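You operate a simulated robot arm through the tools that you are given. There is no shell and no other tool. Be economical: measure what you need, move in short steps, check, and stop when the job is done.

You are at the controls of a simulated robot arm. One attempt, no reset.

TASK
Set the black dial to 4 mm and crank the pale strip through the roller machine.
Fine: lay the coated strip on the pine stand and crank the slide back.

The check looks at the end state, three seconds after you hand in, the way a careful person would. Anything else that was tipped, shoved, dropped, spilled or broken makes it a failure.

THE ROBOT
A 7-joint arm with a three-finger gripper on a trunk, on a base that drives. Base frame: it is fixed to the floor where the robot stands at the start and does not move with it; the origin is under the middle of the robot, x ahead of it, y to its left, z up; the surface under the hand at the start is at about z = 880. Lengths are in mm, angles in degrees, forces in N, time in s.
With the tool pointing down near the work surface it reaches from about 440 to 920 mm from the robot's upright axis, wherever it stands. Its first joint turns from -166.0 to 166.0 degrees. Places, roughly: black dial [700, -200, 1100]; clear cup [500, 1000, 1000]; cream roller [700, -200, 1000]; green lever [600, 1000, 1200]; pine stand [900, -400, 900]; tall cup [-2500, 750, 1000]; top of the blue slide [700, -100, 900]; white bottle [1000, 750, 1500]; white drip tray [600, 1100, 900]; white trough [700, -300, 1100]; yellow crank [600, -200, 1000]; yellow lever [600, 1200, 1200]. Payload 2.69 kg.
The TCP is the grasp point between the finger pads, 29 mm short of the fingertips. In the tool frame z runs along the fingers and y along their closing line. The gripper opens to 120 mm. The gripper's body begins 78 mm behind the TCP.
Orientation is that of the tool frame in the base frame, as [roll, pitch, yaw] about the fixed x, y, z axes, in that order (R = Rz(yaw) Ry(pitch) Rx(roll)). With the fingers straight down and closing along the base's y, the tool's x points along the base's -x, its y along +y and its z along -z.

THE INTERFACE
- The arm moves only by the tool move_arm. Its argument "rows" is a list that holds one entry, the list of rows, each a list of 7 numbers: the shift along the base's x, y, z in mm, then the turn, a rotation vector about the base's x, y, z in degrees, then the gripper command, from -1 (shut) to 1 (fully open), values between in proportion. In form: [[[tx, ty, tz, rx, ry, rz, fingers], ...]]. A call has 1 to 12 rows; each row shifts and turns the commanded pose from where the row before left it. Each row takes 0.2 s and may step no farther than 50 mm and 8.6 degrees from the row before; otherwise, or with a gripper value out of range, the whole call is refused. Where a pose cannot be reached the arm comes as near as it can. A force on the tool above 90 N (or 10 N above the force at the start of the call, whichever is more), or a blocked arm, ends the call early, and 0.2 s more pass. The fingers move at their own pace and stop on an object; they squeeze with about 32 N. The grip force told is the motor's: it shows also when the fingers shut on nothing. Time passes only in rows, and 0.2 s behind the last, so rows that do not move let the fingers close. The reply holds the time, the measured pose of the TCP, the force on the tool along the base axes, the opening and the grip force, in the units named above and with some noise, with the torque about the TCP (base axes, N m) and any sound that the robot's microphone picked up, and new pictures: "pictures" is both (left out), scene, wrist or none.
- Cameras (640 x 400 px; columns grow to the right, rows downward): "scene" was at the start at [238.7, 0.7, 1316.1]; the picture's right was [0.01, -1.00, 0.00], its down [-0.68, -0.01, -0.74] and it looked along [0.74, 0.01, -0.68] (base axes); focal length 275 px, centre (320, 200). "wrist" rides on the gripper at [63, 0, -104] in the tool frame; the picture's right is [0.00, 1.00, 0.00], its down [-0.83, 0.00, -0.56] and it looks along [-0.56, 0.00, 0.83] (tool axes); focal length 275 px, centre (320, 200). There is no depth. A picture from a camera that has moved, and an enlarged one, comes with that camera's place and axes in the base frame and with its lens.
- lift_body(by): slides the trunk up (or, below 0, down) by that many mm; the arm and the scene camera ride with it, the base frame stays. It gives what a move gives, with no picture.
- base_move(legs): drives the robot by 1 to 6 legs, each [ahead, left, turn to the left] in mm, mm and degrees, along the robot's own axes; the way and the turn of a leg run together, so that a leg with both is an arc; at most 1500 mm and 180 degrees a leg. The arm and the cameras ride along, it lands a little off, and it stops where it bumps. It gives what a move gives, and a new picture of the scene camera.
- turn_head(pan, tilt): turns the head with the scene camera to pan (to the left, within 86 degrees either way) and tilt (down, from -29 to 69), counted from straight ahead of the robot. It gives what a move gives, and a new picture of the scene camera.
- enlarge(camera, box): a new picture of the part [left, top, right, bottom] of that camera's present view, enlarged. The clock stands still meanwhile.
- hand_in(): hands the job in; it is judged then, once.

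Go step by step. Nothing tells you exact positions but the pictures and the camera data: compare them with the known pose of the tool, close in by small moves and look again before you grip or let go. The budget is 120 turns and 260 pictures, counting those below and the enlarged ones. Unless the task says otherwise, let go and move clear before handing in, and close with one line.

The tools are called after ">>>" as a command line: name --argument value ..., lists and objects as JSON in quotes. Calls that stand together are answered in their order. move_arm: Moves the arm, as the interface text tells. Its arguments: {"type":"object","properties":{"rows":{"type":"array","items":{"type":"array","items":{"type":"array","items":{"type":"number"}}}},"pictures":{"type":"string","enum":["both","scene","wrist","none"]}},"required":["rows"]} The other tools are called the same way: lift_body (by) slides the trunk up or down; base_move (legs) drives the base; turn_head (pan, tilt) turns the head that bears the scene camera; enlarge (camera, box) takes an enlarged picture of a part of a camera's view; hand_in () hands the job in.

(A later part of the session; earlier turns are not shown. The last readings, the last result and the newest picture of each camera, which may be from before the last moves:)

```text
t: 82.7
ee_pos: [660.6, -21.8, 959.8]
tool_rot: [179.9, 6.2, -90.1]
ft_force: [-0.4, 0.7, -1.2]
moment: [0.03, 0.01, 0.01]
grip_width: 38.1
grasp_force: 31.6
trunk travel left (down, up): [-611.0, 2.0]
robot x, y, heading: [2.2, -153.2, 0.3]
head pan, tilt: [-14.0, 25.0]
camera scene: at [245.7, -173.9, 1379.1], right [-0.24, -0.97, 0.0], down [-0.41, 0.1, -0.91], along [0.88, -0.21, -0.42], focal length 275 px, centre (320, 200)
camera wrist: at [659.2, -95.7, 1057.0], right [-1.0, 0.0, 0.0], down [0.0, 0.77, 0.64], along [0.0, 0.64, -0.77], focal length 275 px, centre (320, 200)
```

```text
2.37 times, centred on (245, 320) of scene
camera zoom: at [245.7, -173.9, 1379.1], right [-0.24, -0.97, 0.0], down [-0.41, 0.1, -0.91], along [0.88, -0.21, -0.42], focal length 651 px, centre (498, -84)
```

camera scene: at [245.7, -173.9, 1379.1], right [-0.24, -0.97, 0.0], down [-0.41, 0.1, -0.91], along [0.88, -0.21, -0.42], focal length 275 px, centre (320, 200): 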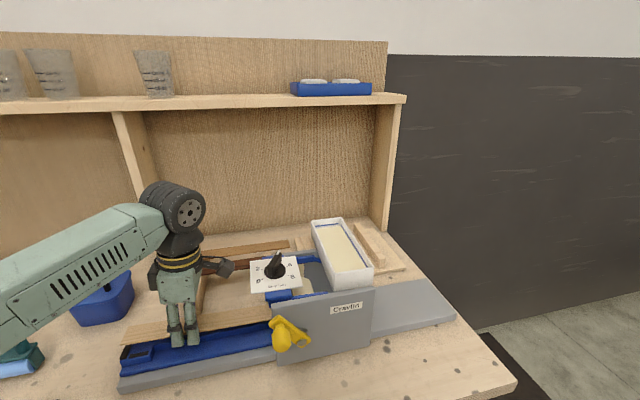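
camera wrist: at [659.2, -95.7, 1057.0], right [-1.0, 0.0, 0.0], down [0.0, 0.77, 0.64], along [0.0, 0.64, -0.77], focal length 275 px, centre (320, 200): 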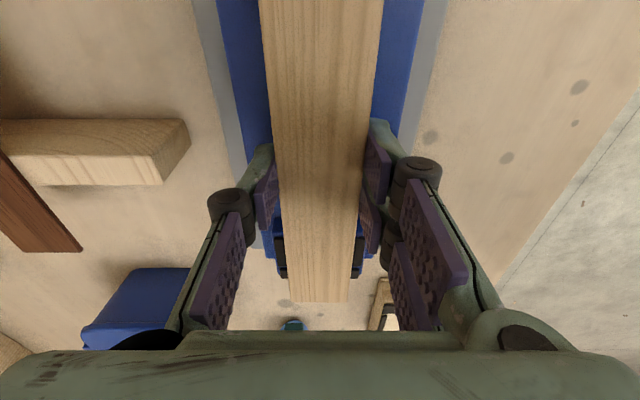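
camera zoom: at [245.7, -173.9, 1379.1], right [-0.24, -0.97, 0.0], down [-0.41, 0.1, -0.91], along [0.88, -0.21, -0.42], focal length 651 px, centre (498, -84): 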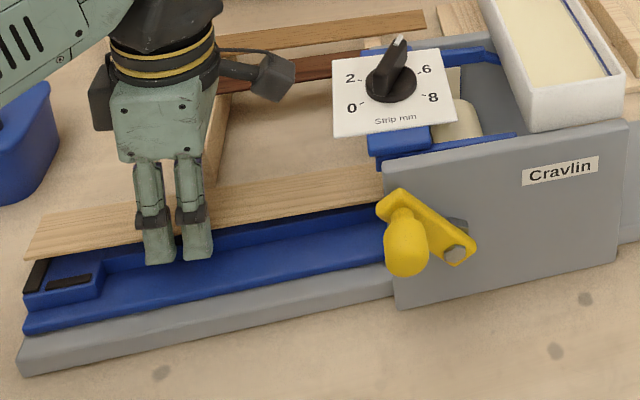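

No contact so far. Advance ~9 mm more, in two small steps.

>>> move_arm --rows '[[[0, -4.5, 0, 0, 0, 0, -1], [0, -4.5, 0, 0, 0, 0, -1], [0, 0, 0, 0, 0, 0, -1]]]'

>>> enlarge --camera "wrist" --box '[240, 210, 400, 330]'

>>> enlarge --camera "scene" --box '[110, 240, 380, 400]'

```text
t: 83.5
ee_pos: [660.0, -30.3, 959.4]
tool_rot: [179.8, 6.1, -90.1]
ft_force: [-0.2, 5.7, -2.5]
moment: [0.49, -0.03, -0.14]
grip_width: 38.0
grasp_force: 31.7
trunk travel left (down, up): [-611.0, 2.0]
robot x, y, heading: [-3.9, -156.0, 0.2]
head pan, tilt: [-14.0, 25.0]
camera scene: at [245.9, -173.4, 1379.0], right [-0.24, -0.97, 0.0], down [-0.41, 0.1, -0.91], along [0.88, -0.21, -0.42], focal length 275 px, centre (320, 200)
camera wrist: at [659.5, -104.1, 1056.6], right [-1.0, 0.0, 0.0], down [0.0, 0.77, 0.64], along [0.0, 0.64, -0.77], focal length 275 px, centre (320, 200)
```

scene: 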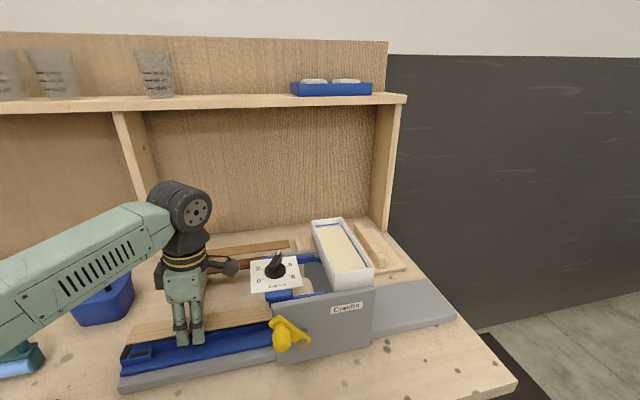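
wrist: 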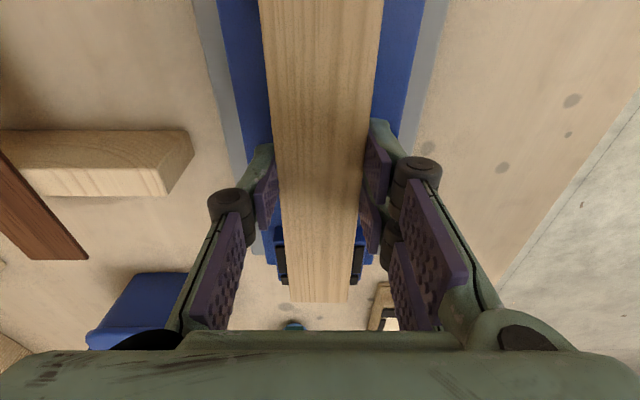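

```text
3.33 times, centred on (320, 270) of wrist
camera zoom: at [659.5, -104.1, 1056.6], right [-1.0, 0.0, 0.0], down [0.0, 0.77, 0.64], along [0.0, 0.64, -0.77], focal length 918 px, centre (320, -33)
```

zoom: 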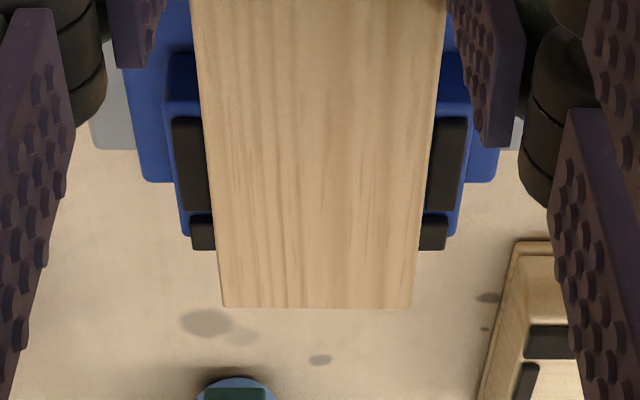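

```text
2.37 times, centred on (245, 320) of scene
camera zoom: at [245.9, -173.4, 1379.0], right [-0.24, -0.97, 0.0], down [-0.41, 0.1, -0.91], along [0.88, -0.21, -0.42], focal length 651 px, centre (498, -84)
```

zoom: 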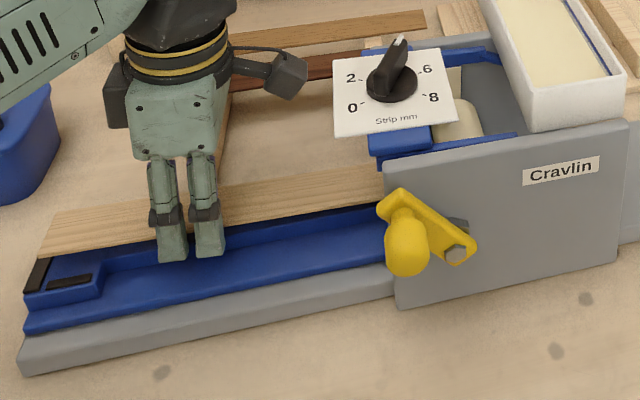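

The right end just touches the roller, so the roller must be raised. The strip can rest safely here (right end on the far nest, left on the stop), so I'll lower it a little, let go, and turn the dial up to 8 first.

>>> move_arm --rows '[[[0, 2, -2, 0, 0, 0, -1], [0, 0, -3, 0, 0, 0, -1], [0, 0, -3, 0, 0, 0, -1], [0, 0, 0, 0, 0, 0, -0.4], [0, 0, 0, 0, 0, 0, 0], [0, 0, 0, 0, 0, 0, 0], [0, 0, 20, -3, 0, 0, 0], [0, 0, 30, -3.1, 0, 0, 0], [0, 0, 40, 0, 0, 0, 0], [0, 0, 40, 0, 0, 0, 0]]]'

>>> enlarge --camera "scene" --box '[110, 240, 380, 400]'

>>> enlarge --camera "wrist" --box '[240, 60, 400, 190]'

```text
t: 85.7
ee_pos: [659.9, -30.2, 1082.7]
tool_rot: [179.8, 0.0, -90.3]
ft_force: [0.2, 0.3, 0.4]
moment: [0.03, -0.03, 0.01]
grip_width: 60.2
grasp_force: 0.0
trunk travel left (down, up): [-611.0, 2.0]
robot x, y, heading: [0.6, -153.1, 0.2]
head pan, tilt: [-14.0, 25.0]
camera scene: at [245.5, -174.0, 1379.1], right [-0.24, -0.97, 0.0], down [-0.41, 0.1, -0.91], along [0.88, -0.21, -0.42], focal length 275 px, centre (320, 200)
camera wrist: at [659.7, -92.7, 1187.5], right [-1.0, 0.0, 0.0], down [0.0, 0.83, 0.56], along [0.0, 0.56, -0.83], focal length 275 px, centre (320, 200)
```

scene: 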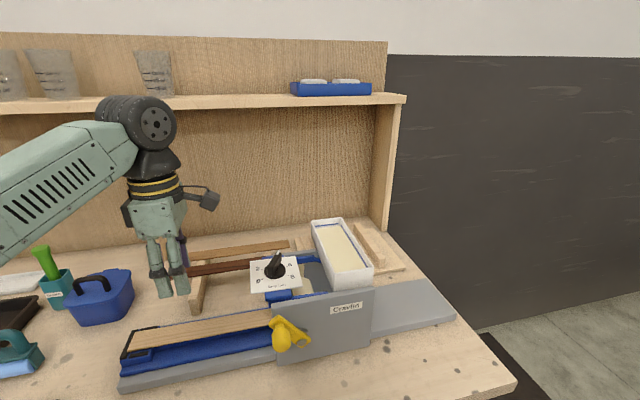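
wrist: 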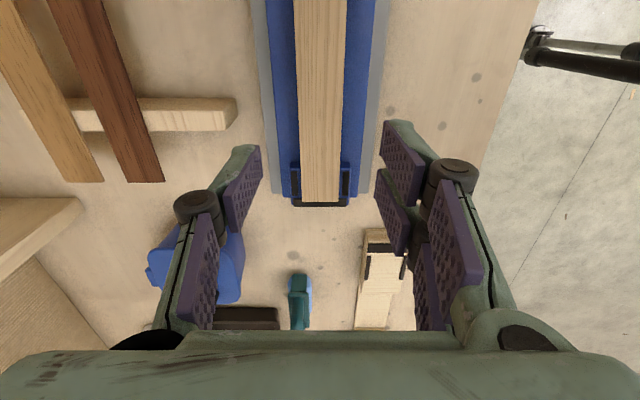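

```text
2.37 times, centred on (245, 320) of scene
camera zoom: at [245.5, -174.0, 1379.1], right [-0.24, -0.97, 0.0], down [-0.41, 0.1, -0.91], along [0.88, -0.21, -0.42], focal length 651 px, centre (498, -84)
```

zoom: 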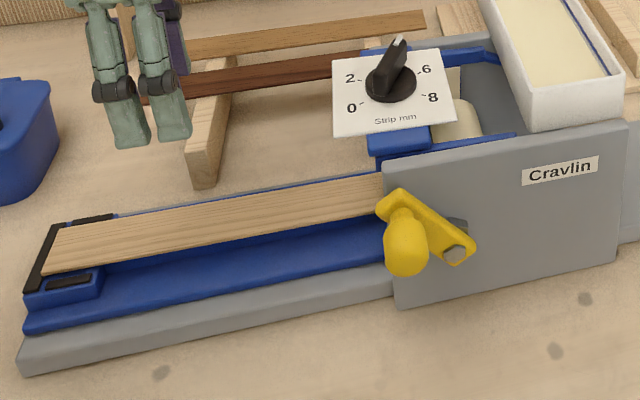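

```text
3.08 times, centred on (320, 125) of wrist
camera zoom: at [659.7, -92.7, 1187.5], right [-1.0, 0.0, 0.0], down [0.0, 0.83, 0.56], along [0.0, 0.56, -0.83], focal length 847 px, centre (320, 431)
```

zoom: 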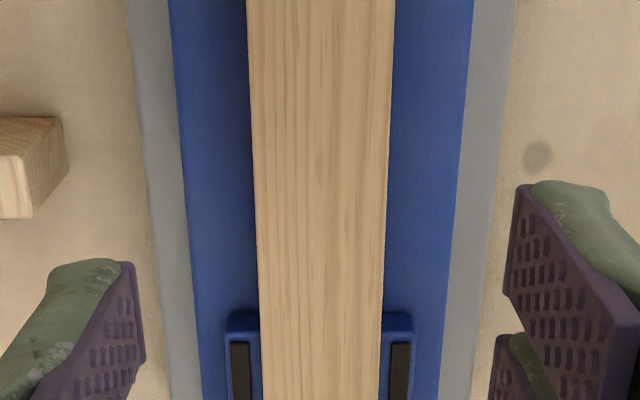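

It appears to have dropped nicely into the nests. Zoom to verify the left end.

>>> enlarge --camera "wrist" --box '[280, 150, 360, 220]'

>>> enlarge --camera "scene" --box '[110, 320, 190, 390]'

```text
5.71 times, centred on (320, 185) of wrist
camera zoom: at [659.7, -92.7, 1187.5], right [-1.0, 0.0, 0.0], down [0.0, 0.83, 0.56], along [0.0, 0.56, -0.83], focal length 1573 px, centre (320, 286)
```

zoom: 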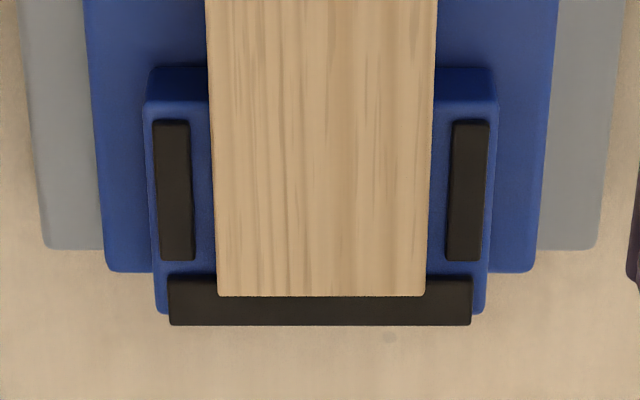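

```text
5.71 times, centred on (150, 355) of scene
camera zoom: at [245.5, -174.0, 1379.1], right [-0.24, -0.97, 0.0], down [-0.41, 0.1, -0.91], along [0.88, -0.21, -0.42], focal length 1570 px, centre (1291, -686)
```

zoom: 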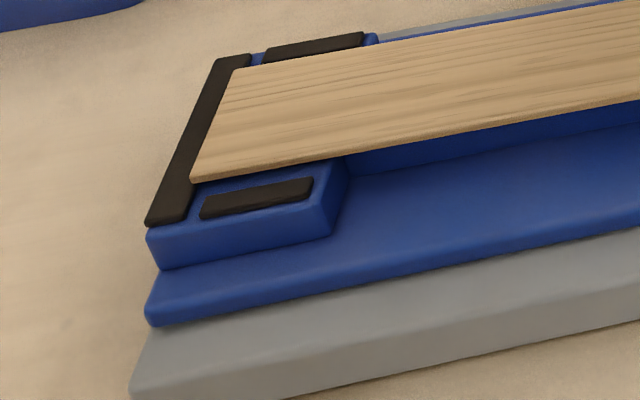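

The left end seems to overlap the stop by about 2 mm, so it may be resting on it. I'll re-grip, raise the left end a little, shift 5 mm right and lower again.

>>> move_arm --rows '[[[0, 0, -45, 0, 0, 0.2, 0], [0, 0, -45, 0, 0, 0, 0], [0, 0, -35, 0, 0, 0, 0], [0, 0, -14, 0, 0, 0, 0], [0, 0, 0, 0, 0, 0, -0.5], [0, 0, 0, 0, 0, 0, -1], [0, 0, 0, 0, 0, 0, -1], [0, 0, 3, 1, 0, 0, -1], [0, 0, 0, 0, 0, 0, -1]]]'

>>> enlarge --camera "wrist" --box '[240, 210, 400, 330]'

>>> enlarge --camera "scene" --box '[110, 320, 190, 390]'

```text
t: 87.7
ee_pos: [659.2, -28.4, 946.7]
tool_rot: [179.9, 1.0, -89.9]
ft_force: [0.3, 0.9, 0.9]
moment: [-0.18, 0.02, 0.09]
grip_width: 38.2
grasp_force: 31.5
trunk travel left (down, up): [-611.0, 2.0]
robot x, y, heading: [0.5, -149.7, 0.3]
head pan, tilt: [-14.0, 25.0]
camera scene: at [245.7, -173.9, 1379.1], right [-0.24, -0.97, 0.0], down [-0.41, 0.1, -0.91], along [0.88, -0.21, -0.42], focal length 275 px, centre (320, 200)
camera wrist: at [659.4, -93.9, 1050.1], right [-1.0, -0.01, 0.0], down [0.0, 0.82, 0.57], along [0.0, 0.57, -0.82], focal length 275 px, centre (320, 200)
```

scene: 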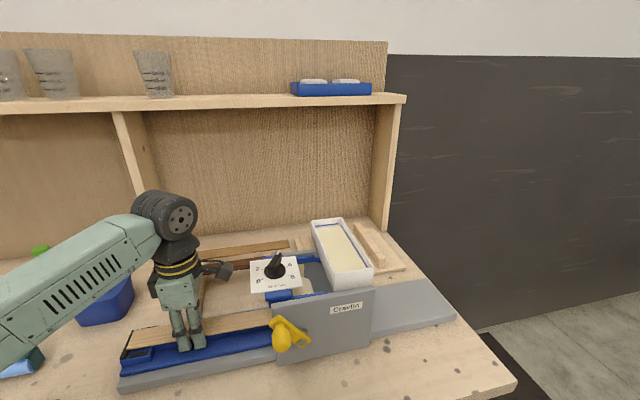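
wrist: 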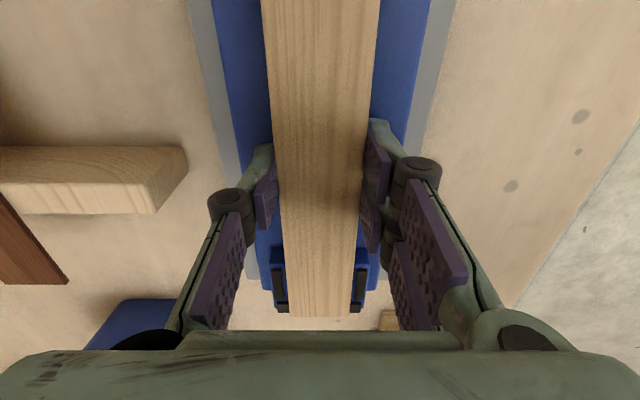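

```text
3.33 times, centred on (320, 270) of wrist
camera zoom: at [659.4, -93.9, 1050.1], right [-1.0, -0.01, 0.0], down [0.0, 0.82, 0.57], along [0.0, 0.57, -0.82], focal length 918 px, centre (320, -33)
```

zoom: 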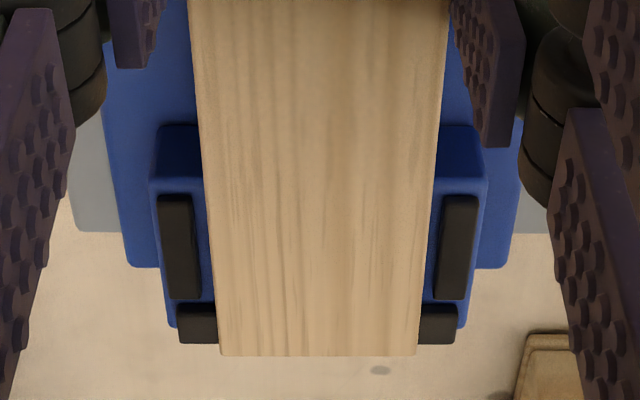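

```text
5.71 times, centred on (150, 355) of scene
camera zoom: at [245.7, -173.9, 1379.1], right [-0.24, -0.97, 0.0], down [-0.41, 0.1, -0.91], along [0.88, -0.21, -0.42], focal length 1570 px, centre (1291, -686)
```

zoom: 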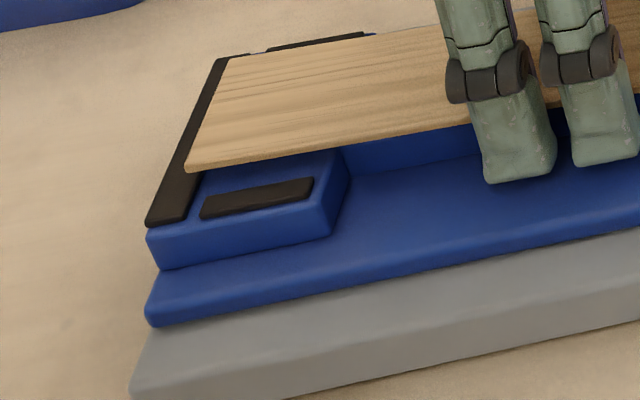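

>>> move_arm --rows '[[[0, -3, 0, 0, 0, 0, -1], [0, -2.5, 0, 0, 0, 0, -1], [0, 0, 0, 0, 0, 0, -1]]]' --pictures "none"

>>> enlarge --camera "wrist" --box '[240, 210, 400, 330]'

```text
t: 88.5
ee_pos: [659.7, -34.5, 946.2]
tool_rot: [179.9, 0.9, -89.8]
ft_force: [-0.7, 1.7, 2.0]
moment: [-0.47, 0.02, 0.04]
grip_width: 38.0
grasp_force: 31.9
trunk travel left (down, up): [-611.0, 2.0]
robot x, y, heading: [2.2, -152.3, 0.5]
head pan, tilt: [-14.0, 25.0]
```

```text
3.33 times, centred on (320, 270) of wrist
camera zoom: at [659.2, -99.1, 1049.6], right [-1.0, -0.01, 0.0], down [0.0, 0.82, 0.57], along [0.0, 0.57, -0.82], focal length 918 px, centre (320, -33)
```

zoom: 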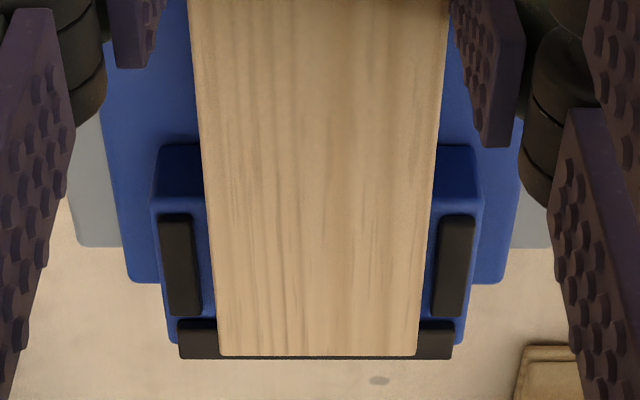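

>>> move_arm --rows '[[[0, -2.5, 0, 0, 0, 0, -1], [0, 0, -2, -0.5, 0, 0, -1], [0, 0, -2, -0.5, 0, 0, -1], [0, 0, -2, 0, 0, 0, -1], [0, 0, 0, 0, 0, 0, -1]]]' --pictures "none"

>>> enlarge --camera "wrist" --box '[240, 210, 400, 330]'

>>> enlarge --camera "scene" --box '[110, 320, 190, 390]'

```text
t: 89.7
ee_pos: [660.0, -37.6, 942.1]
tool_rot: [-179.9, 0.0, -89.8]
ft_force: [5.5, 0.3, 22.0]
moment: [-0.27, 0.42, 0.01]
grip_width: 37.8
grasp_force: 31.4
trunk travel left (down, up): [-611.0, 2.0]
robot x, y, heading: [-1.4, -153.2, 0.3]
head pan, tilt: [-14.0, 25.0]
```

```text
3.33 times, centred on (320, 270) of wrist
camera zoom: at [658.7, -100.2, 1046.8], right [-1.0, -0.01, 0.0], down [-0.01, 0.83, 0.56], along [0.0, 0.56, -0.83], focal length 918 px, centre (320, -33)
```

zoom: 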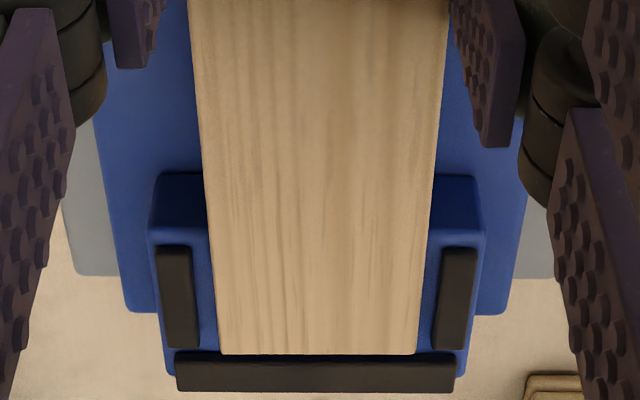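

```text
5.71 times, centred on (150, 355) of scene
camera zoom: at [244.5, -174.1, 1379.7], right [-0.24, -0.97, 0.0], down [-0.41, 0.1, -0.91], along [0.88, -0.21, -0.42], focal length 1570 px, centre (1291, -686)
```

zoom: 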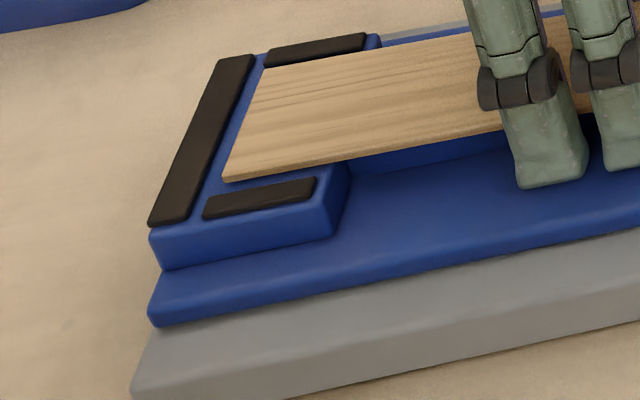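

Now the strip sits inside the nest with a few mm gap to the stop. Release and rise.

>>> move_arm --rows '[[[0, 0, 1.5, 0, 0, 0, -1], [0, 0, 0, 0, 0, 0, -0.4], [0, 0, 0, 0, 0, 0, 0], [0, 0, 0, 0, 0, 0, 0], [0, 0, 20, 0, 0, 0, 0], [0, 0, 40, 0, 0, 0, 0], [0, 0, 45, 0, 0, 0, 0], [0, 0, 45, 0, 0, 0, 0], [0, -40, 20, 0, 0, 0, 0]]]'

>>> enlarge --camera "scene" --box '[110, 240, 380, 400]'

```text
t: 91.7
ee_pos: [659.9, -77.7, 1112.8]
tool_rot: [179.9, 0.0, -90.0]
ft_force: [-0.6, -0.6, -0.6]
moment: [0.01, 0.0, 0.0]
grip_width: 60.2
grasp_force: 0.1
trunk travel left (down, up): [-611.0, 2.0]
robot x, y, heading: [0.9, -152.4, 0.1]
head pan, tilt: [-14.0, 25.0]
camera scene: at [245.8, -174.6, 1379.0], right [-0.24, -0.97, 0.0], down [-0.41, 0.1, -0.91], along [0.88, -0.21, -0.42], focal length 275 px, centre (320, 200)
camera wrist: at [659.3, -141.8, 1217.2], right [-1.0, -0.01, 0.0], down [0.0, 0.83, 0.56], along [0.0, 0.56, -0.83], focal length 275 px, centre (320, 200)
```

scene: 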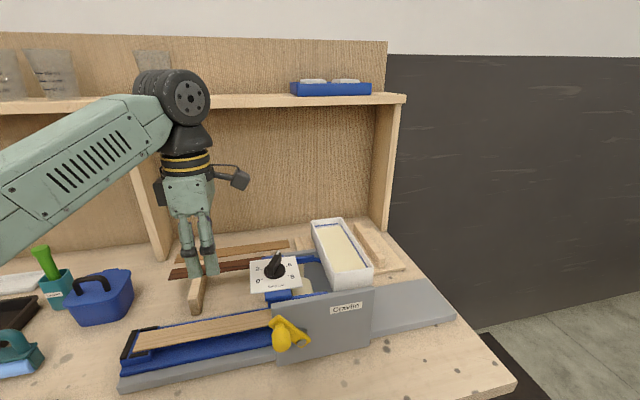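
wrist: 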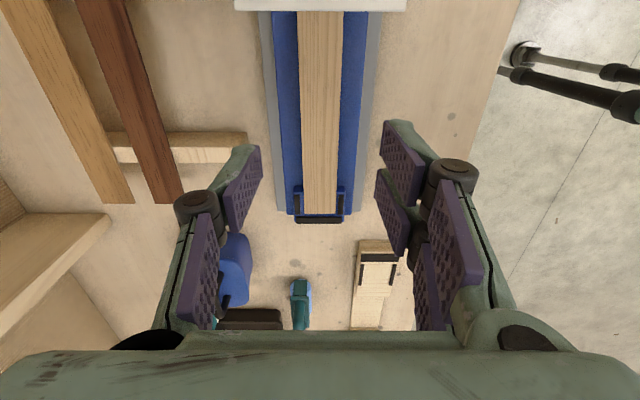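

```text
2.37 times, centred on (245, 320) of scene
camera zoom: at [245.8, -174.6, 1379.0], right [-0.24, -0.97, 0.0], down [-0.41, 0.1, -0.91], along [0.88, -0.21, -0.42], focal length 651 px, centre (498, -84)
```

zoom: 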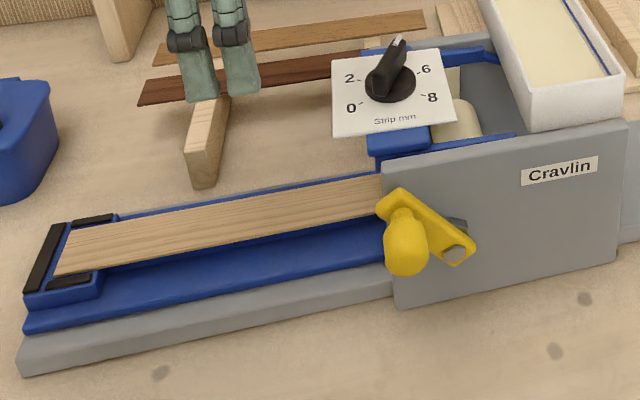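

Strip seated level in the nests. Now set the dial back from ~4.8 to 4: rotate to yaw −24 above it.

>>> move_arm --rows '[[[0, 0, 20, 0, 0, 8.2, 0], [0, -20, 0, 0, 0, 8.2, 0], [0, -23, 0, 0, 0, 8.2, 0], [0, -23, 0, 0, 0, 8.2, 0], [0, -23, 0, 0, 0, 8.2, -0.3], [0, -23, 0, 0, 0, 8.2, -0.3], [1, 0, 0, 0, 0, 8.2, -0.3], [0, 0, 0, 0, 0, 8.2, -0.3], [0, 0, 0, 0, 0, 0, -0.3]]]' --pictures "wrist"

>>> enlarge --camera "wrist" --box '[200, 50, 440, 200]'

```text
t: 93.7
ee_pos: [661.3, -188.9, 1132.7]
tool_rot: [179.8, 0.0, -24.3]
ft_force: [-0.3, -0.1, -0.6]
moment: [0.01, 0.0, 0.01]
grip_width: 42.2
grasp_force: 0.0
trunk travel left (down, up): [-611.0, 2.0]
robot x, y, heading: [0.5, -156.4, 0.6]
head pan, tilt: [-14.0, 25.0]
camera wrist: at [717.4, -214.6, 1235.9], right [-0.41, -0.91, 0.0], down [-0.76, 0.34, 0.56], along [-0.51, 0.22, -0.83], focal length 275 px, centre (320, 200)
```

wrist: 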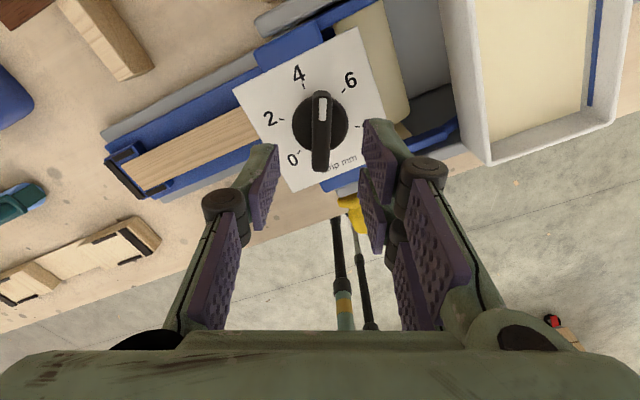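

```text
2.67 times, centred on (320, 125) of wrist
camera zoom: at [717.4, -214.6, 1235.9], right [-0.41, -0.91, 0.0], down [-0.76, 0.34, 0.56], along [-0.51, 0.22, -0.83], focal length 734 px, centre (320, 400)
```

zoom: 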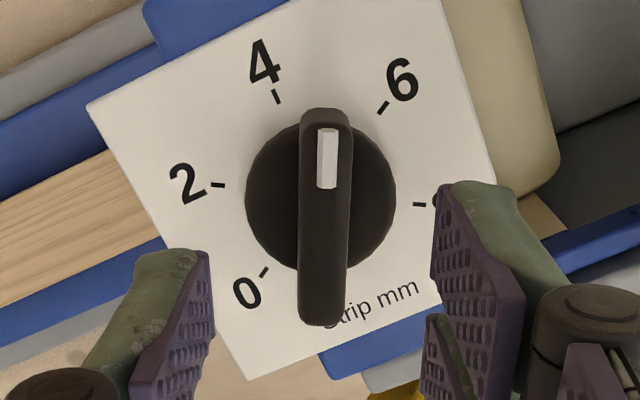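

Grip and turn +24°.

>>> move_arm --rows '[[[0, -1, -25, 0, 0, 0, -0.3], [0, 0, -22, 0, 0, 0, -0.3], [0, 0, 0, 0, 0, 0, -0.7], [0, 0, 0, 0, 0, 0, -1], [0, 0, 0, 0, 0, 0, -1], [0, 0, 0, 0, 0, 8, -1], [0, 0, 0, 0, 0, 8, -1], [0, 0, 0, 0, 0, 8.4, -1], [0, 0, 0, 0, 0, 0, -1]]]' --pictures "none"

>>> enlarge --camera "wrist" --box '[220, 40, 420, 165]'

```text
t: 95.7
ee_pos: [660.7, -188.8, 1083.9]
tool_rot: [180.0, -0.1, 0.2]
ft_force: [-5.8, 2.4, -5.1]
moment: [0.53, -0.6, -0.02]
grip_width: 12.1
grasp_force: 38.6
trunk travel left (down, up): [-611.0, 2.0]
robot x, y, heading: [4.9, -150.1, 0.4]
head pan, tilt: [-14.0, 25.0]
```

```text
3.20 times, centred on (320, 102) of wrist
camera zoom: at [722.4, -189.1, 1188.6], right [0.01, -1.0, 0.0], down [-0.83, -0.01, 0.56], along [-0.56, 0.0, -0.83], focal length 881 px, centre (320, 512)
```

zoom: 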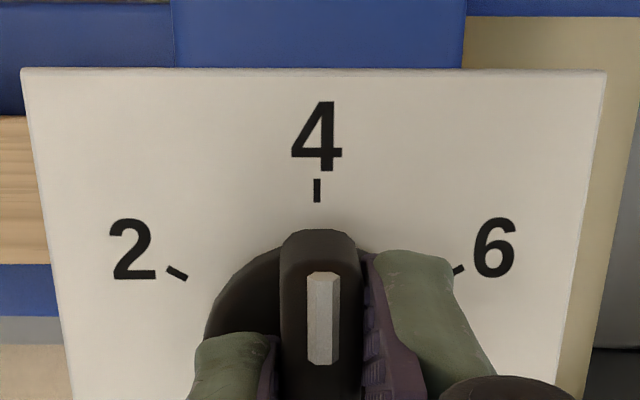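

Aligned with 4. Relax, release straight up and check.

>>> move_arm --rows '[[[0, 0, 0, 0, 0, 0, -0.7], [0, 0, 0, 0, 0, 0, -0.3], [0, 0, 0, 0, 0, 0, -0.3], [0, 0, 15, 0, 0, 0, -0.3], [0, 0, 20, 0, 0, 0, -0.3], [0, 0, 20, 0, 0, 0, -0.3]]]'

>>> enlarge --camera "wrist" --box '[220, 60, 420, 185]'

>>> enlarge --camera "scene" --box '[230, 280, 390, 380]'

```text
t: 97.0
ee_pos: [660.9, -190.6, 1138.1]
tool_rot: [179.9, 0.0, 0.1]
ft_force: [0.5, 0.5, 1.1]
moment: [0.01, 0.01, 0.01]
grip_width: 42.1
grasp_force: 0.0
trunk travel left (down, up): [-611.0, 2.0]
robot x, y, heading: [2.4, -149.6, 0.4]
head pan, tilt: [-14.0, 25.0]
camera scene: at [245.6, -174.0, 1379.1], right [-0.24, -0.97, 0.0], down [-0.41, 0.1, -0.91], along [0.88, -0.21, -0.42], focal length 275 px, centre (320, 200)
camera wrist: at [723.0, -190.3, 1243.9], right [0.01, -1.0, 0.0], down [-0.83, 0.0, 0.56], along [-0.56, 0.0, -0.83], focal length 275 px, centre (320, 200)
```

scene: 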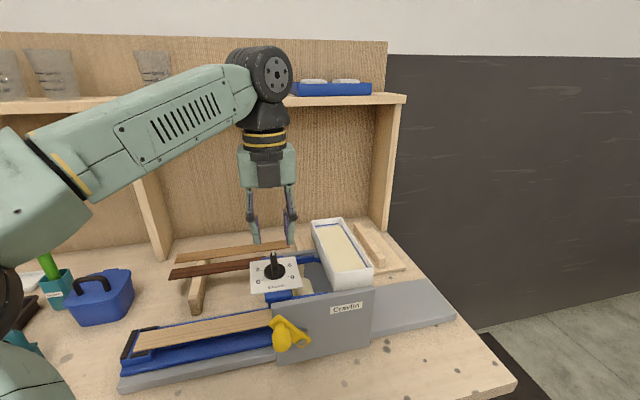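
wrist: 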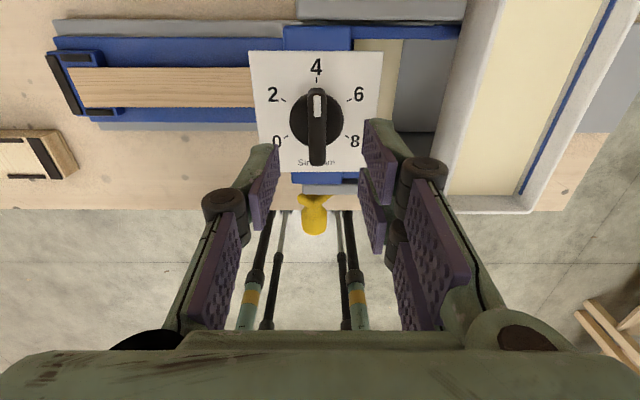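

```text
3.20 times, centred on (320, 122) of wrist
camera zoom: at [723.0, -190.3, 1243.9], right [0.01, -1.0, 0.0], down [-0.83, 0.0, 0.56], along [-0.56, 0.0, -0.83], focal length 881 px, centre (320, 448)
```

zoom: 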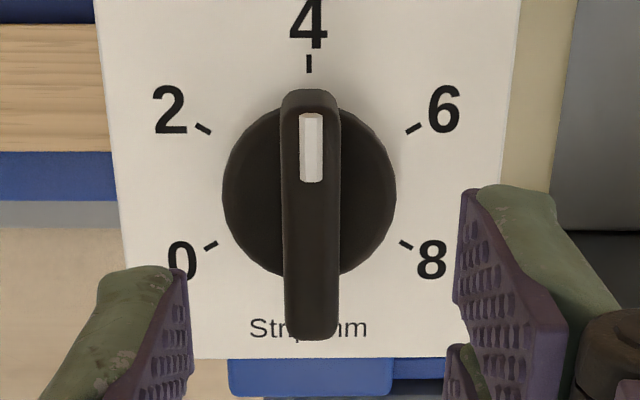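

```text
4.00 times, centred on (310, 330) of scene
camera zoom: at [245.6, -174.0, 1379.1], right [-0.24, -0.97, 0.0], down [-0.41, 0.1, -0.91], along [0.88, -0.21, -0.42], focal length 1099 px, centre (360, -320)
```

zoom: 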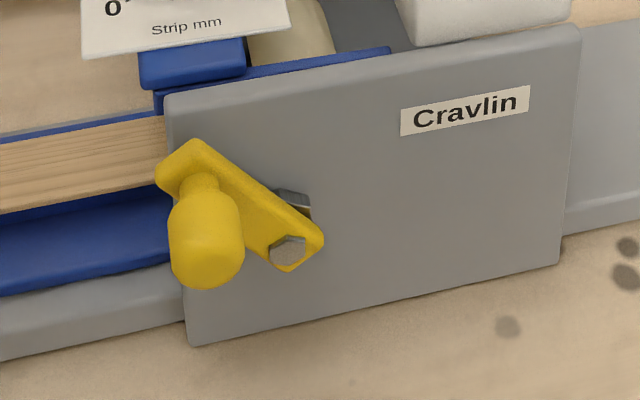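

Dial set at 4 again. Next the crank: knob centre ≈ (540, −184, 1006), pivot ≈ (582, −221, 941), radius ≈ 75. I'll rotate the gripper back to yaw 180 in front of the machine and inspect.

>>> move_arm --rows '[[[0, 0, 10, 0, 0, -8.5, -0.3], [-5, 0, 0, 0, 0, -8.5, -0.3], [-10, 0, 0, 0, 0, -8.5, -0.3], [-10, 0, 0, 0, 0, -8.5, -0.3], [-10, 0, 0, 0, 0, -8.5, -0.3], [-10, 0, 0, 0, 0, -8.5, -0.3], [-10, 0, 0, 0, 0, -8.5, -0.3], [-10, 0, 0, 0, 0, -8.5, -0.3], [-5, 0, 0, 0, 0, -8.5, -0.3], [0, 0, 0, 0, 0, -8.5, -0.3], [0, 0, 0, 0, 0, -8.5, -0.3]]]' --pictures "none"

>>> move_arm --rows '[[[0, 0, 0, 0, 0, -8.5, -0.3], [0, 0, 0, 0, 0, -8.5, -0.3], [0, 0, 0, 0, 0, -8.5, -0.3], [0, 0, 0, 0, 0, -8.5, -0.3], [0, 0, 0, 0, 0, -8.5, -0.3], [-5, 0, 0, 0, 0, -8.5, -0.3], [-5, 0, 0, 0, 0, -8.5, -0.3], [-5, 0, 0, 0, 0, -8.5, -0.3], [-5, 0, 0, 0, 0, -8.5, -0.3], [0, 0, 0, 0, 0, -8.5, -0.3], [0, 0, 0, 0, 0, -1.5, -0.3]]]'

```text
t: 99.5
ee_pos: [590.1, -190.1, 1149.3]
tool_rot: [179.9, -0.1, -93.6]
ft_force: [-0.2, -0.4, -0.1]
moment: [-0.02, 0.0, -0.01]
grip_width: 42.0
grasp_force: 0.1
trunk travel left (down, up): [-611.0, 2.0]
robot x, y, heading: [2.5, -152.1, 0.2]
head pan, tilt: [-14.0, 25.0]
```

```text
t: 101.8
ee_pos: [570.7, -190.4, 1149.2]
tool_rot: [179.9, 0.1, 179.8]
ft_force: [-0.3, 0.2, 0.1]
moment: [0.0, -0.04, -0.02]
grip_width: 42.1
grasp_force: 0.0
trunk travel left (down, up): [-611.0, 2.0]
robot x, y, heading: [2.6, -151.3, 0.4]
head pan, tilt: [-14.0, 25.0]
camera scene: at [245.7, -173.9, 1379.1], right [-0.24, -0.97, 0.0], down [-0.41, 0.1, -0.91], along [0.88, -0.21, -0.42], focal length 275 px, centre (320, 200)
camera wrist: at [506.8, -190.2, 1254.0], right [0.0, 1.0, 0.0], down [0.83, 0.0, 0.56], along [0.56, 0.0, -0.83], focal length 275 px, centre (320, 200)
```

scene: 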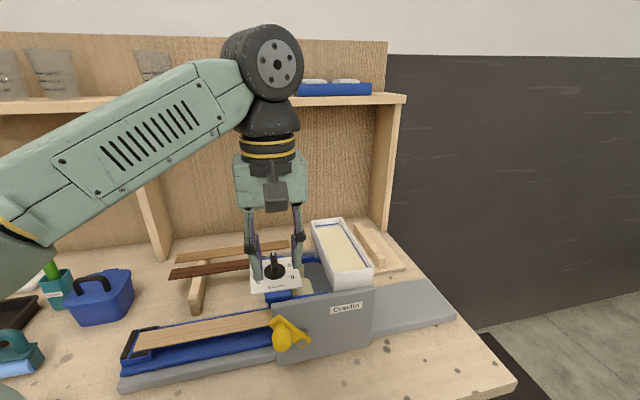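
wrist: 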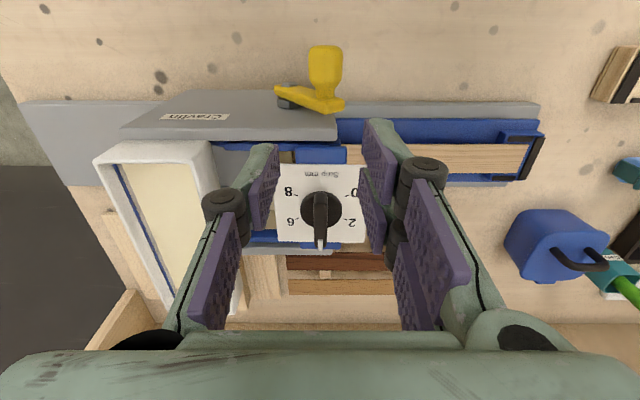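

>>> move_arm --rows '[[[-18, 2, 0, 0, 0, 0, 0], [-17, 3, 0, 0, 0, 0, 0], [0, 0, -35, 0, 0, 0, 0], [0, 0, -30, 0, 0, 0, 0], [0, 0, 0, 0, 0, 0, 0]]]'

>>> enlarge --camera "wrist" --box '[220, 50, 420, 200]'

>>> enlarge --camera "scene" --box '[230, 270, 350, 370]'

```text
t: 103.0
ee_pos: [534.9, -184.2, 1084.2]
tool_rot: [179.9, 0.0, 180.0]
ft_force: [0.1, 0.3, 0.0]
moment: [-0.01, 0.0, -0.02]
grip_width: 60.3
grasp_force: 0.1
trunk travel left (down, up): [-611.0, 2.0]
robot x, y, heading: [1.6, -150.6, 0.3]
head pan, tilt: [-14.0, 25.0]
camera scene: at [245.6, -173.9, 1379.2], right [-0.24, -0.97, 0.0], down [-0.41, 0.1, -0.91], along [0.88, -0.21, -0.42], focal length 275 px, centre (320, 200)
camera wrist: at [470.8, -185.6, 1189.0], right [-0.01, 1.0, 0.0], down [0.83, 0.0, 0.56], along [0.56, 0.0, -0.83], focal length 275 px, centre (320, 200)
```

scene: 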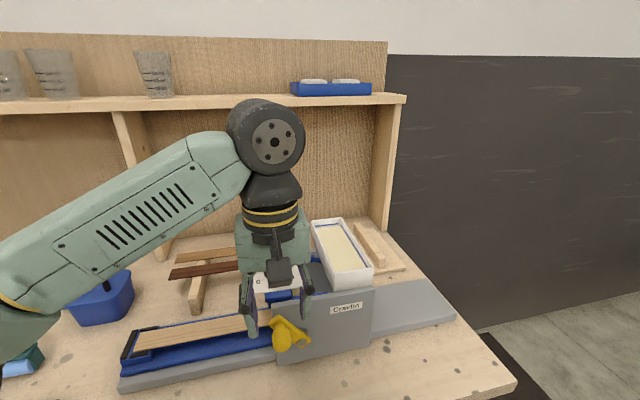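
wrist: 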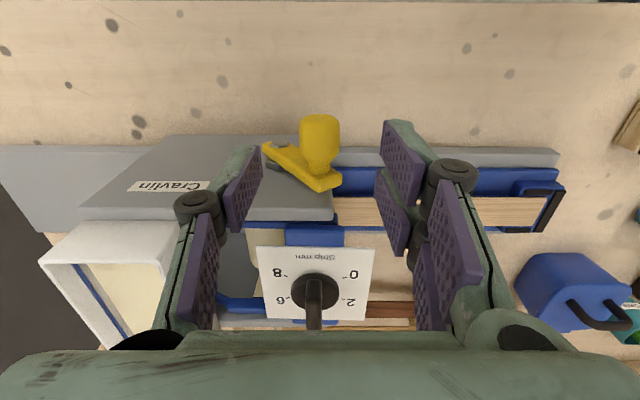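

```text
2.67 times, centred on (320, 125) of wrist
camera zoom: at [470.8, -185.6, 1189.0], right [-0.01, 1.0, 0.0], down [0.83, 0.0, 0.56], along [0.56, 0.0, -0.83], focal length 734 px, centre (320, 400)
```

zoom: 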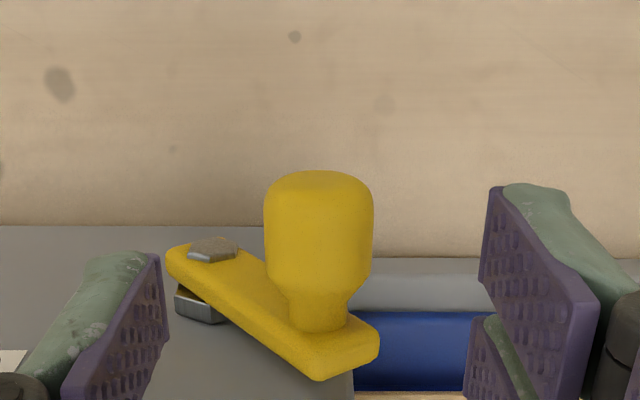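

```text
4.00 times, centred on (290, 320) of scene
camera zoom: at [245.6, -173.9, 1379.2], right [-0.24, -0.97, 0.0], down [-0.41, 0.1, -0.91], along [0.88, -0.21, -0.42], focal length 1099 px, centre (440, -280)
```

zoom: 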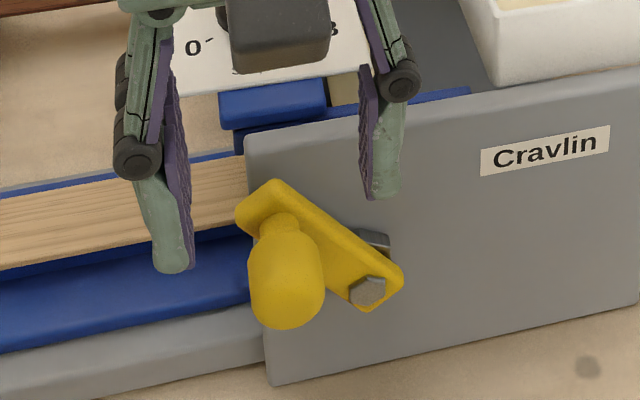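

Refined: knob centre ≈ (543, −186, 1007), pivot ≈ (y −220, z 963), radius ≈ 56. I'll grip the knob from above and try a small clockwise turn.

>>> move_arm --rows '[[[5, -2, -25, 0, 0, 0, 0], [0, 0, -25, 0, 0, 0, 0], [0, 0, -15, 0, 0, 0, 0], [0, 0, 0, 0, 0, 0, -0.3], [0, 0, 0, 0, 0, 0, -0.7], [0, 0, 0, 0, 0, 0, -0.7], [0, -4.8, 3, 0, 0, 0, -0.7], [0, -4.8, 3, 0, 0, 0, -0.7], [0, -5.4, 2, 0, 0, 0, -0.7], [0, -5.5, 1.9, 0, 0, 0, -0.7], [0, 0, 0, 0, 0, 0, -0.7]]]'

>>> enlarge --camera "scene" --box '[110, 240, 380, 400]'

```text
t: 105.5
ee_pos: [540.9, -206.0, 1029.6]
tool_rot: [179.9, 0.1, -179.8]
ft_force: [-3.2, 18.0, 6.2]
moment: [0.7, 0.0, 0.05]
grip_width: 26.0
grasp_force: 45.3
trunk travel left (down, up): [-611.0, 2.0]
robot x, y, heading: [1.8, -154.0, 0.3]
head pan, tilt: [-14.0, 25.0]
camera scene: at [244.9, -172.5, 1379.3], right [-0.24, -0.97, 0.0], down [-0.41, 0.1, -0.91], along [0.88, -0.22, -0.42], focal length 275 px, centre (320, 200)
camera wrist: at [476.4, -206.9, 1134.3], right [-0.01, 1.0, 0.0], down [0.83, 0.0, 0.56], along [0.56, 0.0, -0.83], focal length 275 px, centre (320, 200)
```

scene: 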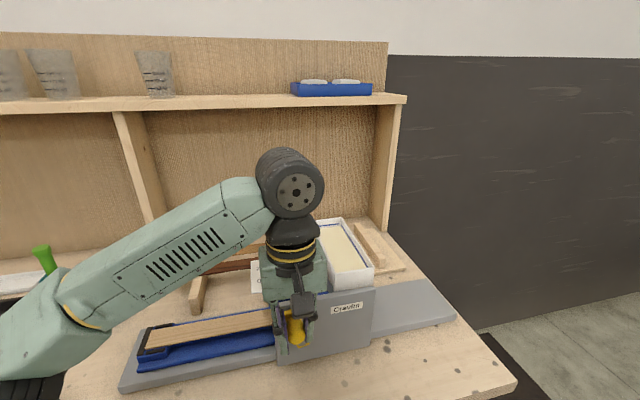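
wrist: 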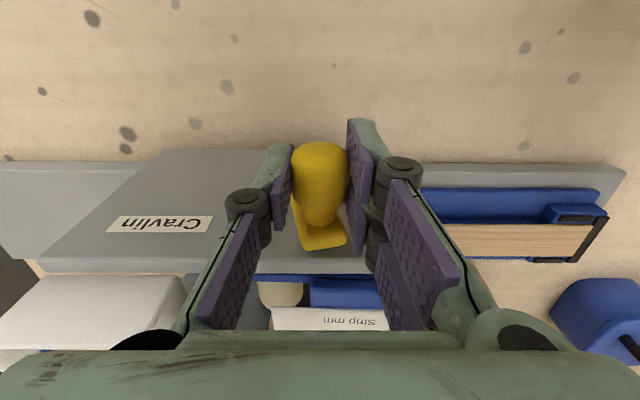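

```text
2.37 times, centred on (245, 320) of scene
camera zoom: at [244.9, -172.5, 1379.3], right [-0.24, -0.97, 0.0], down [-0.41, 0.1, -0.91], along [0.88, -0.22, -0.42], focal length 651 px, centre (498, -84)
```

zoom: 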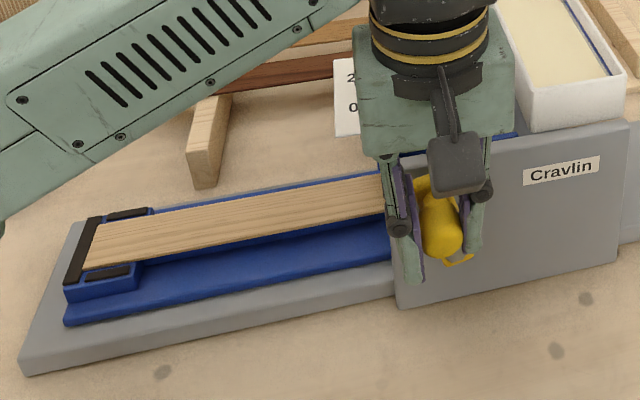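

Clockwise moves the slide right – great (≈29 mm for 24°). Continue around the circle.

>>> move_arm --rows '[[[0, -8.6, 1.5, 0, 0, 0, -0.7], [0, -8.8, 0.1, 0, 0, 0, -0.7], [0, -8.7, -1.3, 0, 0, 0, -0.7], [0, -8.4, -2.7, 0, 0, 0, -0.7], [0, -7.8, -3.9, 0, 0, 0, -0.7], [0, -7.2, -5.1, 0, 0, 0, -0.7], [0, 0, 0, 0, 0, 0, -0.7]]]'

>>> enlarge --camera "scene" --box '[110, 240, 380, 400]'

```text
t: 107.0
ee_pos: [541.0, -255.5, 1017.6]
tool_rot: [180.0, -0.1, -179.9]
ft_force: [2.3, 16.4, 3.3]
moment: [0.64, 0.19, 0.02]
grip_width: 26.1
grasp_force: 45.0
trunk travel left (down, up): [-611.0, 2.0]
robot x, y, heading: [1.1, -149.4, 0.4]
head pan, tilt: [-14.0, 25.0]
camera scene: at [245.7, -172.4, 1379.1], right [-0.24, -0.97, 0.0], down [-0.41, 0.1, -0.91], along [0.88, -0.21, -0.42], focal length 275 px, centre (320, 200)
camera wrist: at [476.9, -256.3, 1121.9], right [-0.01, 1.0, 0.0], down [0.83, 0.0, 0.56], along [0.56, 0.0, -0.83], focal length 275 px, centre (320, 200)
```

scene: 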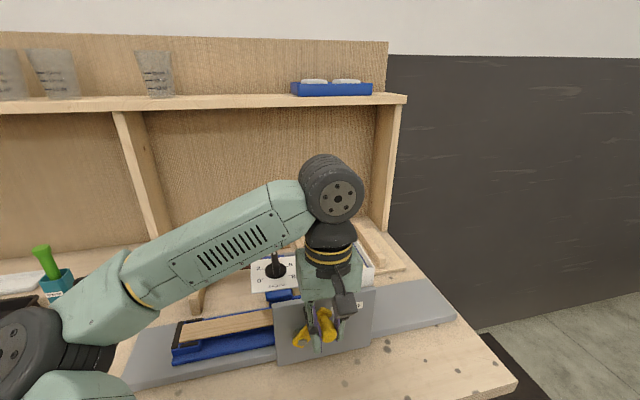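
wrist: 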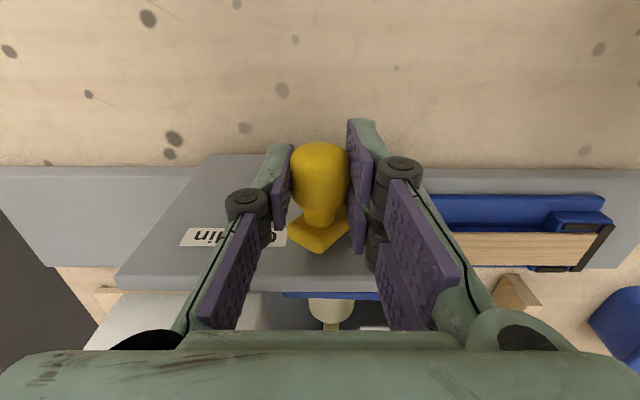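

```text
2.37 times, centred on (245, 320) of scene
camera zoom: at [245.7, -172.4, 1379.1], right [-0.24, -0.97, 0.0], down [-0.41, 0.1, -0.91], along [0.88, -0.21, -0.42], focal length 651 px, centre (498, -84)
```

zoom: 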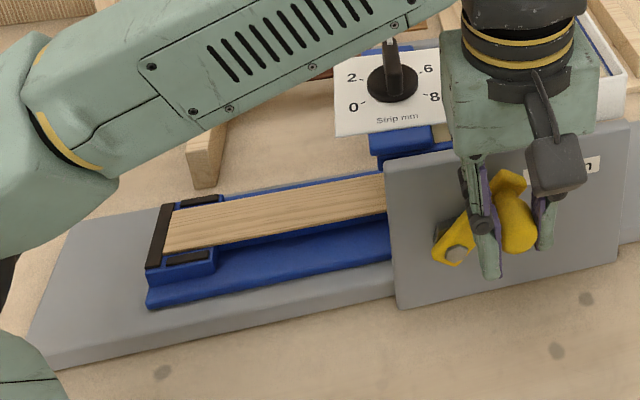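

>>> move_arm --rows '[[[0, -6.3, -6.2, 0, 0, 0, -0.7], [0, -5.2, -7.0, 0, 0, 0, -0.7], [0, -4.0, -7.8, 0, 0, 0, -0.7], [0, -2.8, -8.4, 0, 0, 0, -0.7], [0, -1.5, -8.6, 0, 0, 0, -0.7], [0, -0.1, -8.8, 0, 0, 0, -0.7], [0, 1.3, -8.7, 0, 0, 0, -0.7], [0, 0, 0, 0, 0, 0, -0.7]]]'

>>> enlarge --camera "scene" --box '[150, 240, 420, 400]'

```text
t: 108.8
ee_pos: [539.9, -277.2, 962.9]
tool_rot: [-180.0, 0.0, 179.9]
ft_force: [1.6, -10.7, 9.6]
moment: [0.26, -0.31, 0.07]
grip_width: 25.4
grasp_force: 43.3
trunk travel left (down, up): [-611.0, 2.0]
robot x, y, heading: [-0.8, -152.8, 0.3]
head pan, tilt: [-14.0, 25.0]
camera scene: at [245.2, -175.0, 1379.3], right [-0.24, -0.97, 0.0], down [-0.41, 0.1, -0.91], along [0.88, -0.21, -0.42], focal length 275 px, centre (320, 200)
camera wrist: at [476.3, -277.8, 1067.0], right [0.0, 1.0, 0.0], down [0.83, 0.0, 0.56], along [0.56, 0.0, -0.83], focal length 275 px, centre (320, 200)
```

scene: 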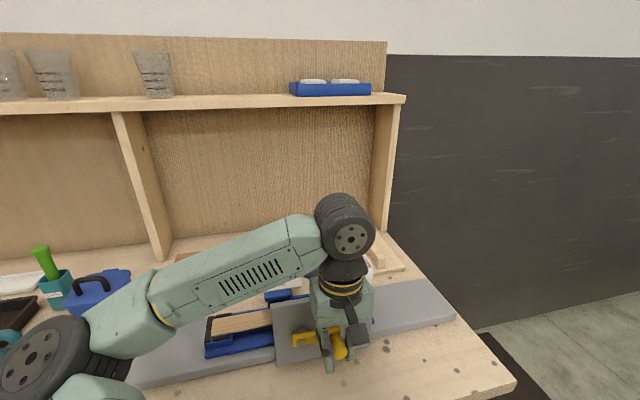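
wrist: 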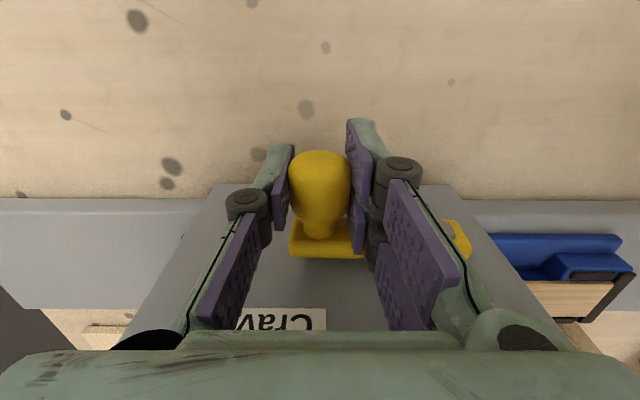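

```text
2.37 times, centred on (285, 320) of scene
camera zoom: at [245.2, -175.0, 1379.3], right [-0.24, -0.97, 0.0], down [-0.41, 0.1, -0.91], along [0.88, -0.21, -0.42], focal length 651 px, centre (403, -84)
```

zoom: 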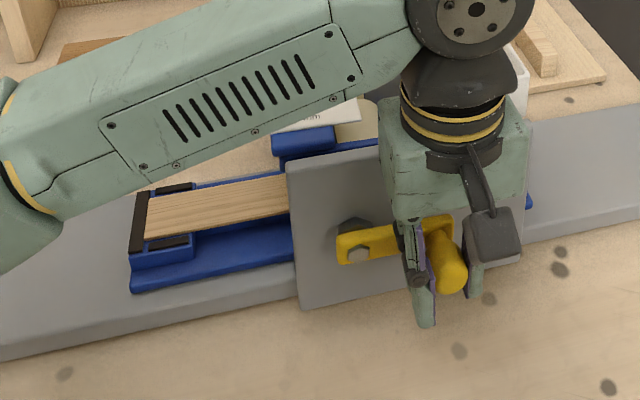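

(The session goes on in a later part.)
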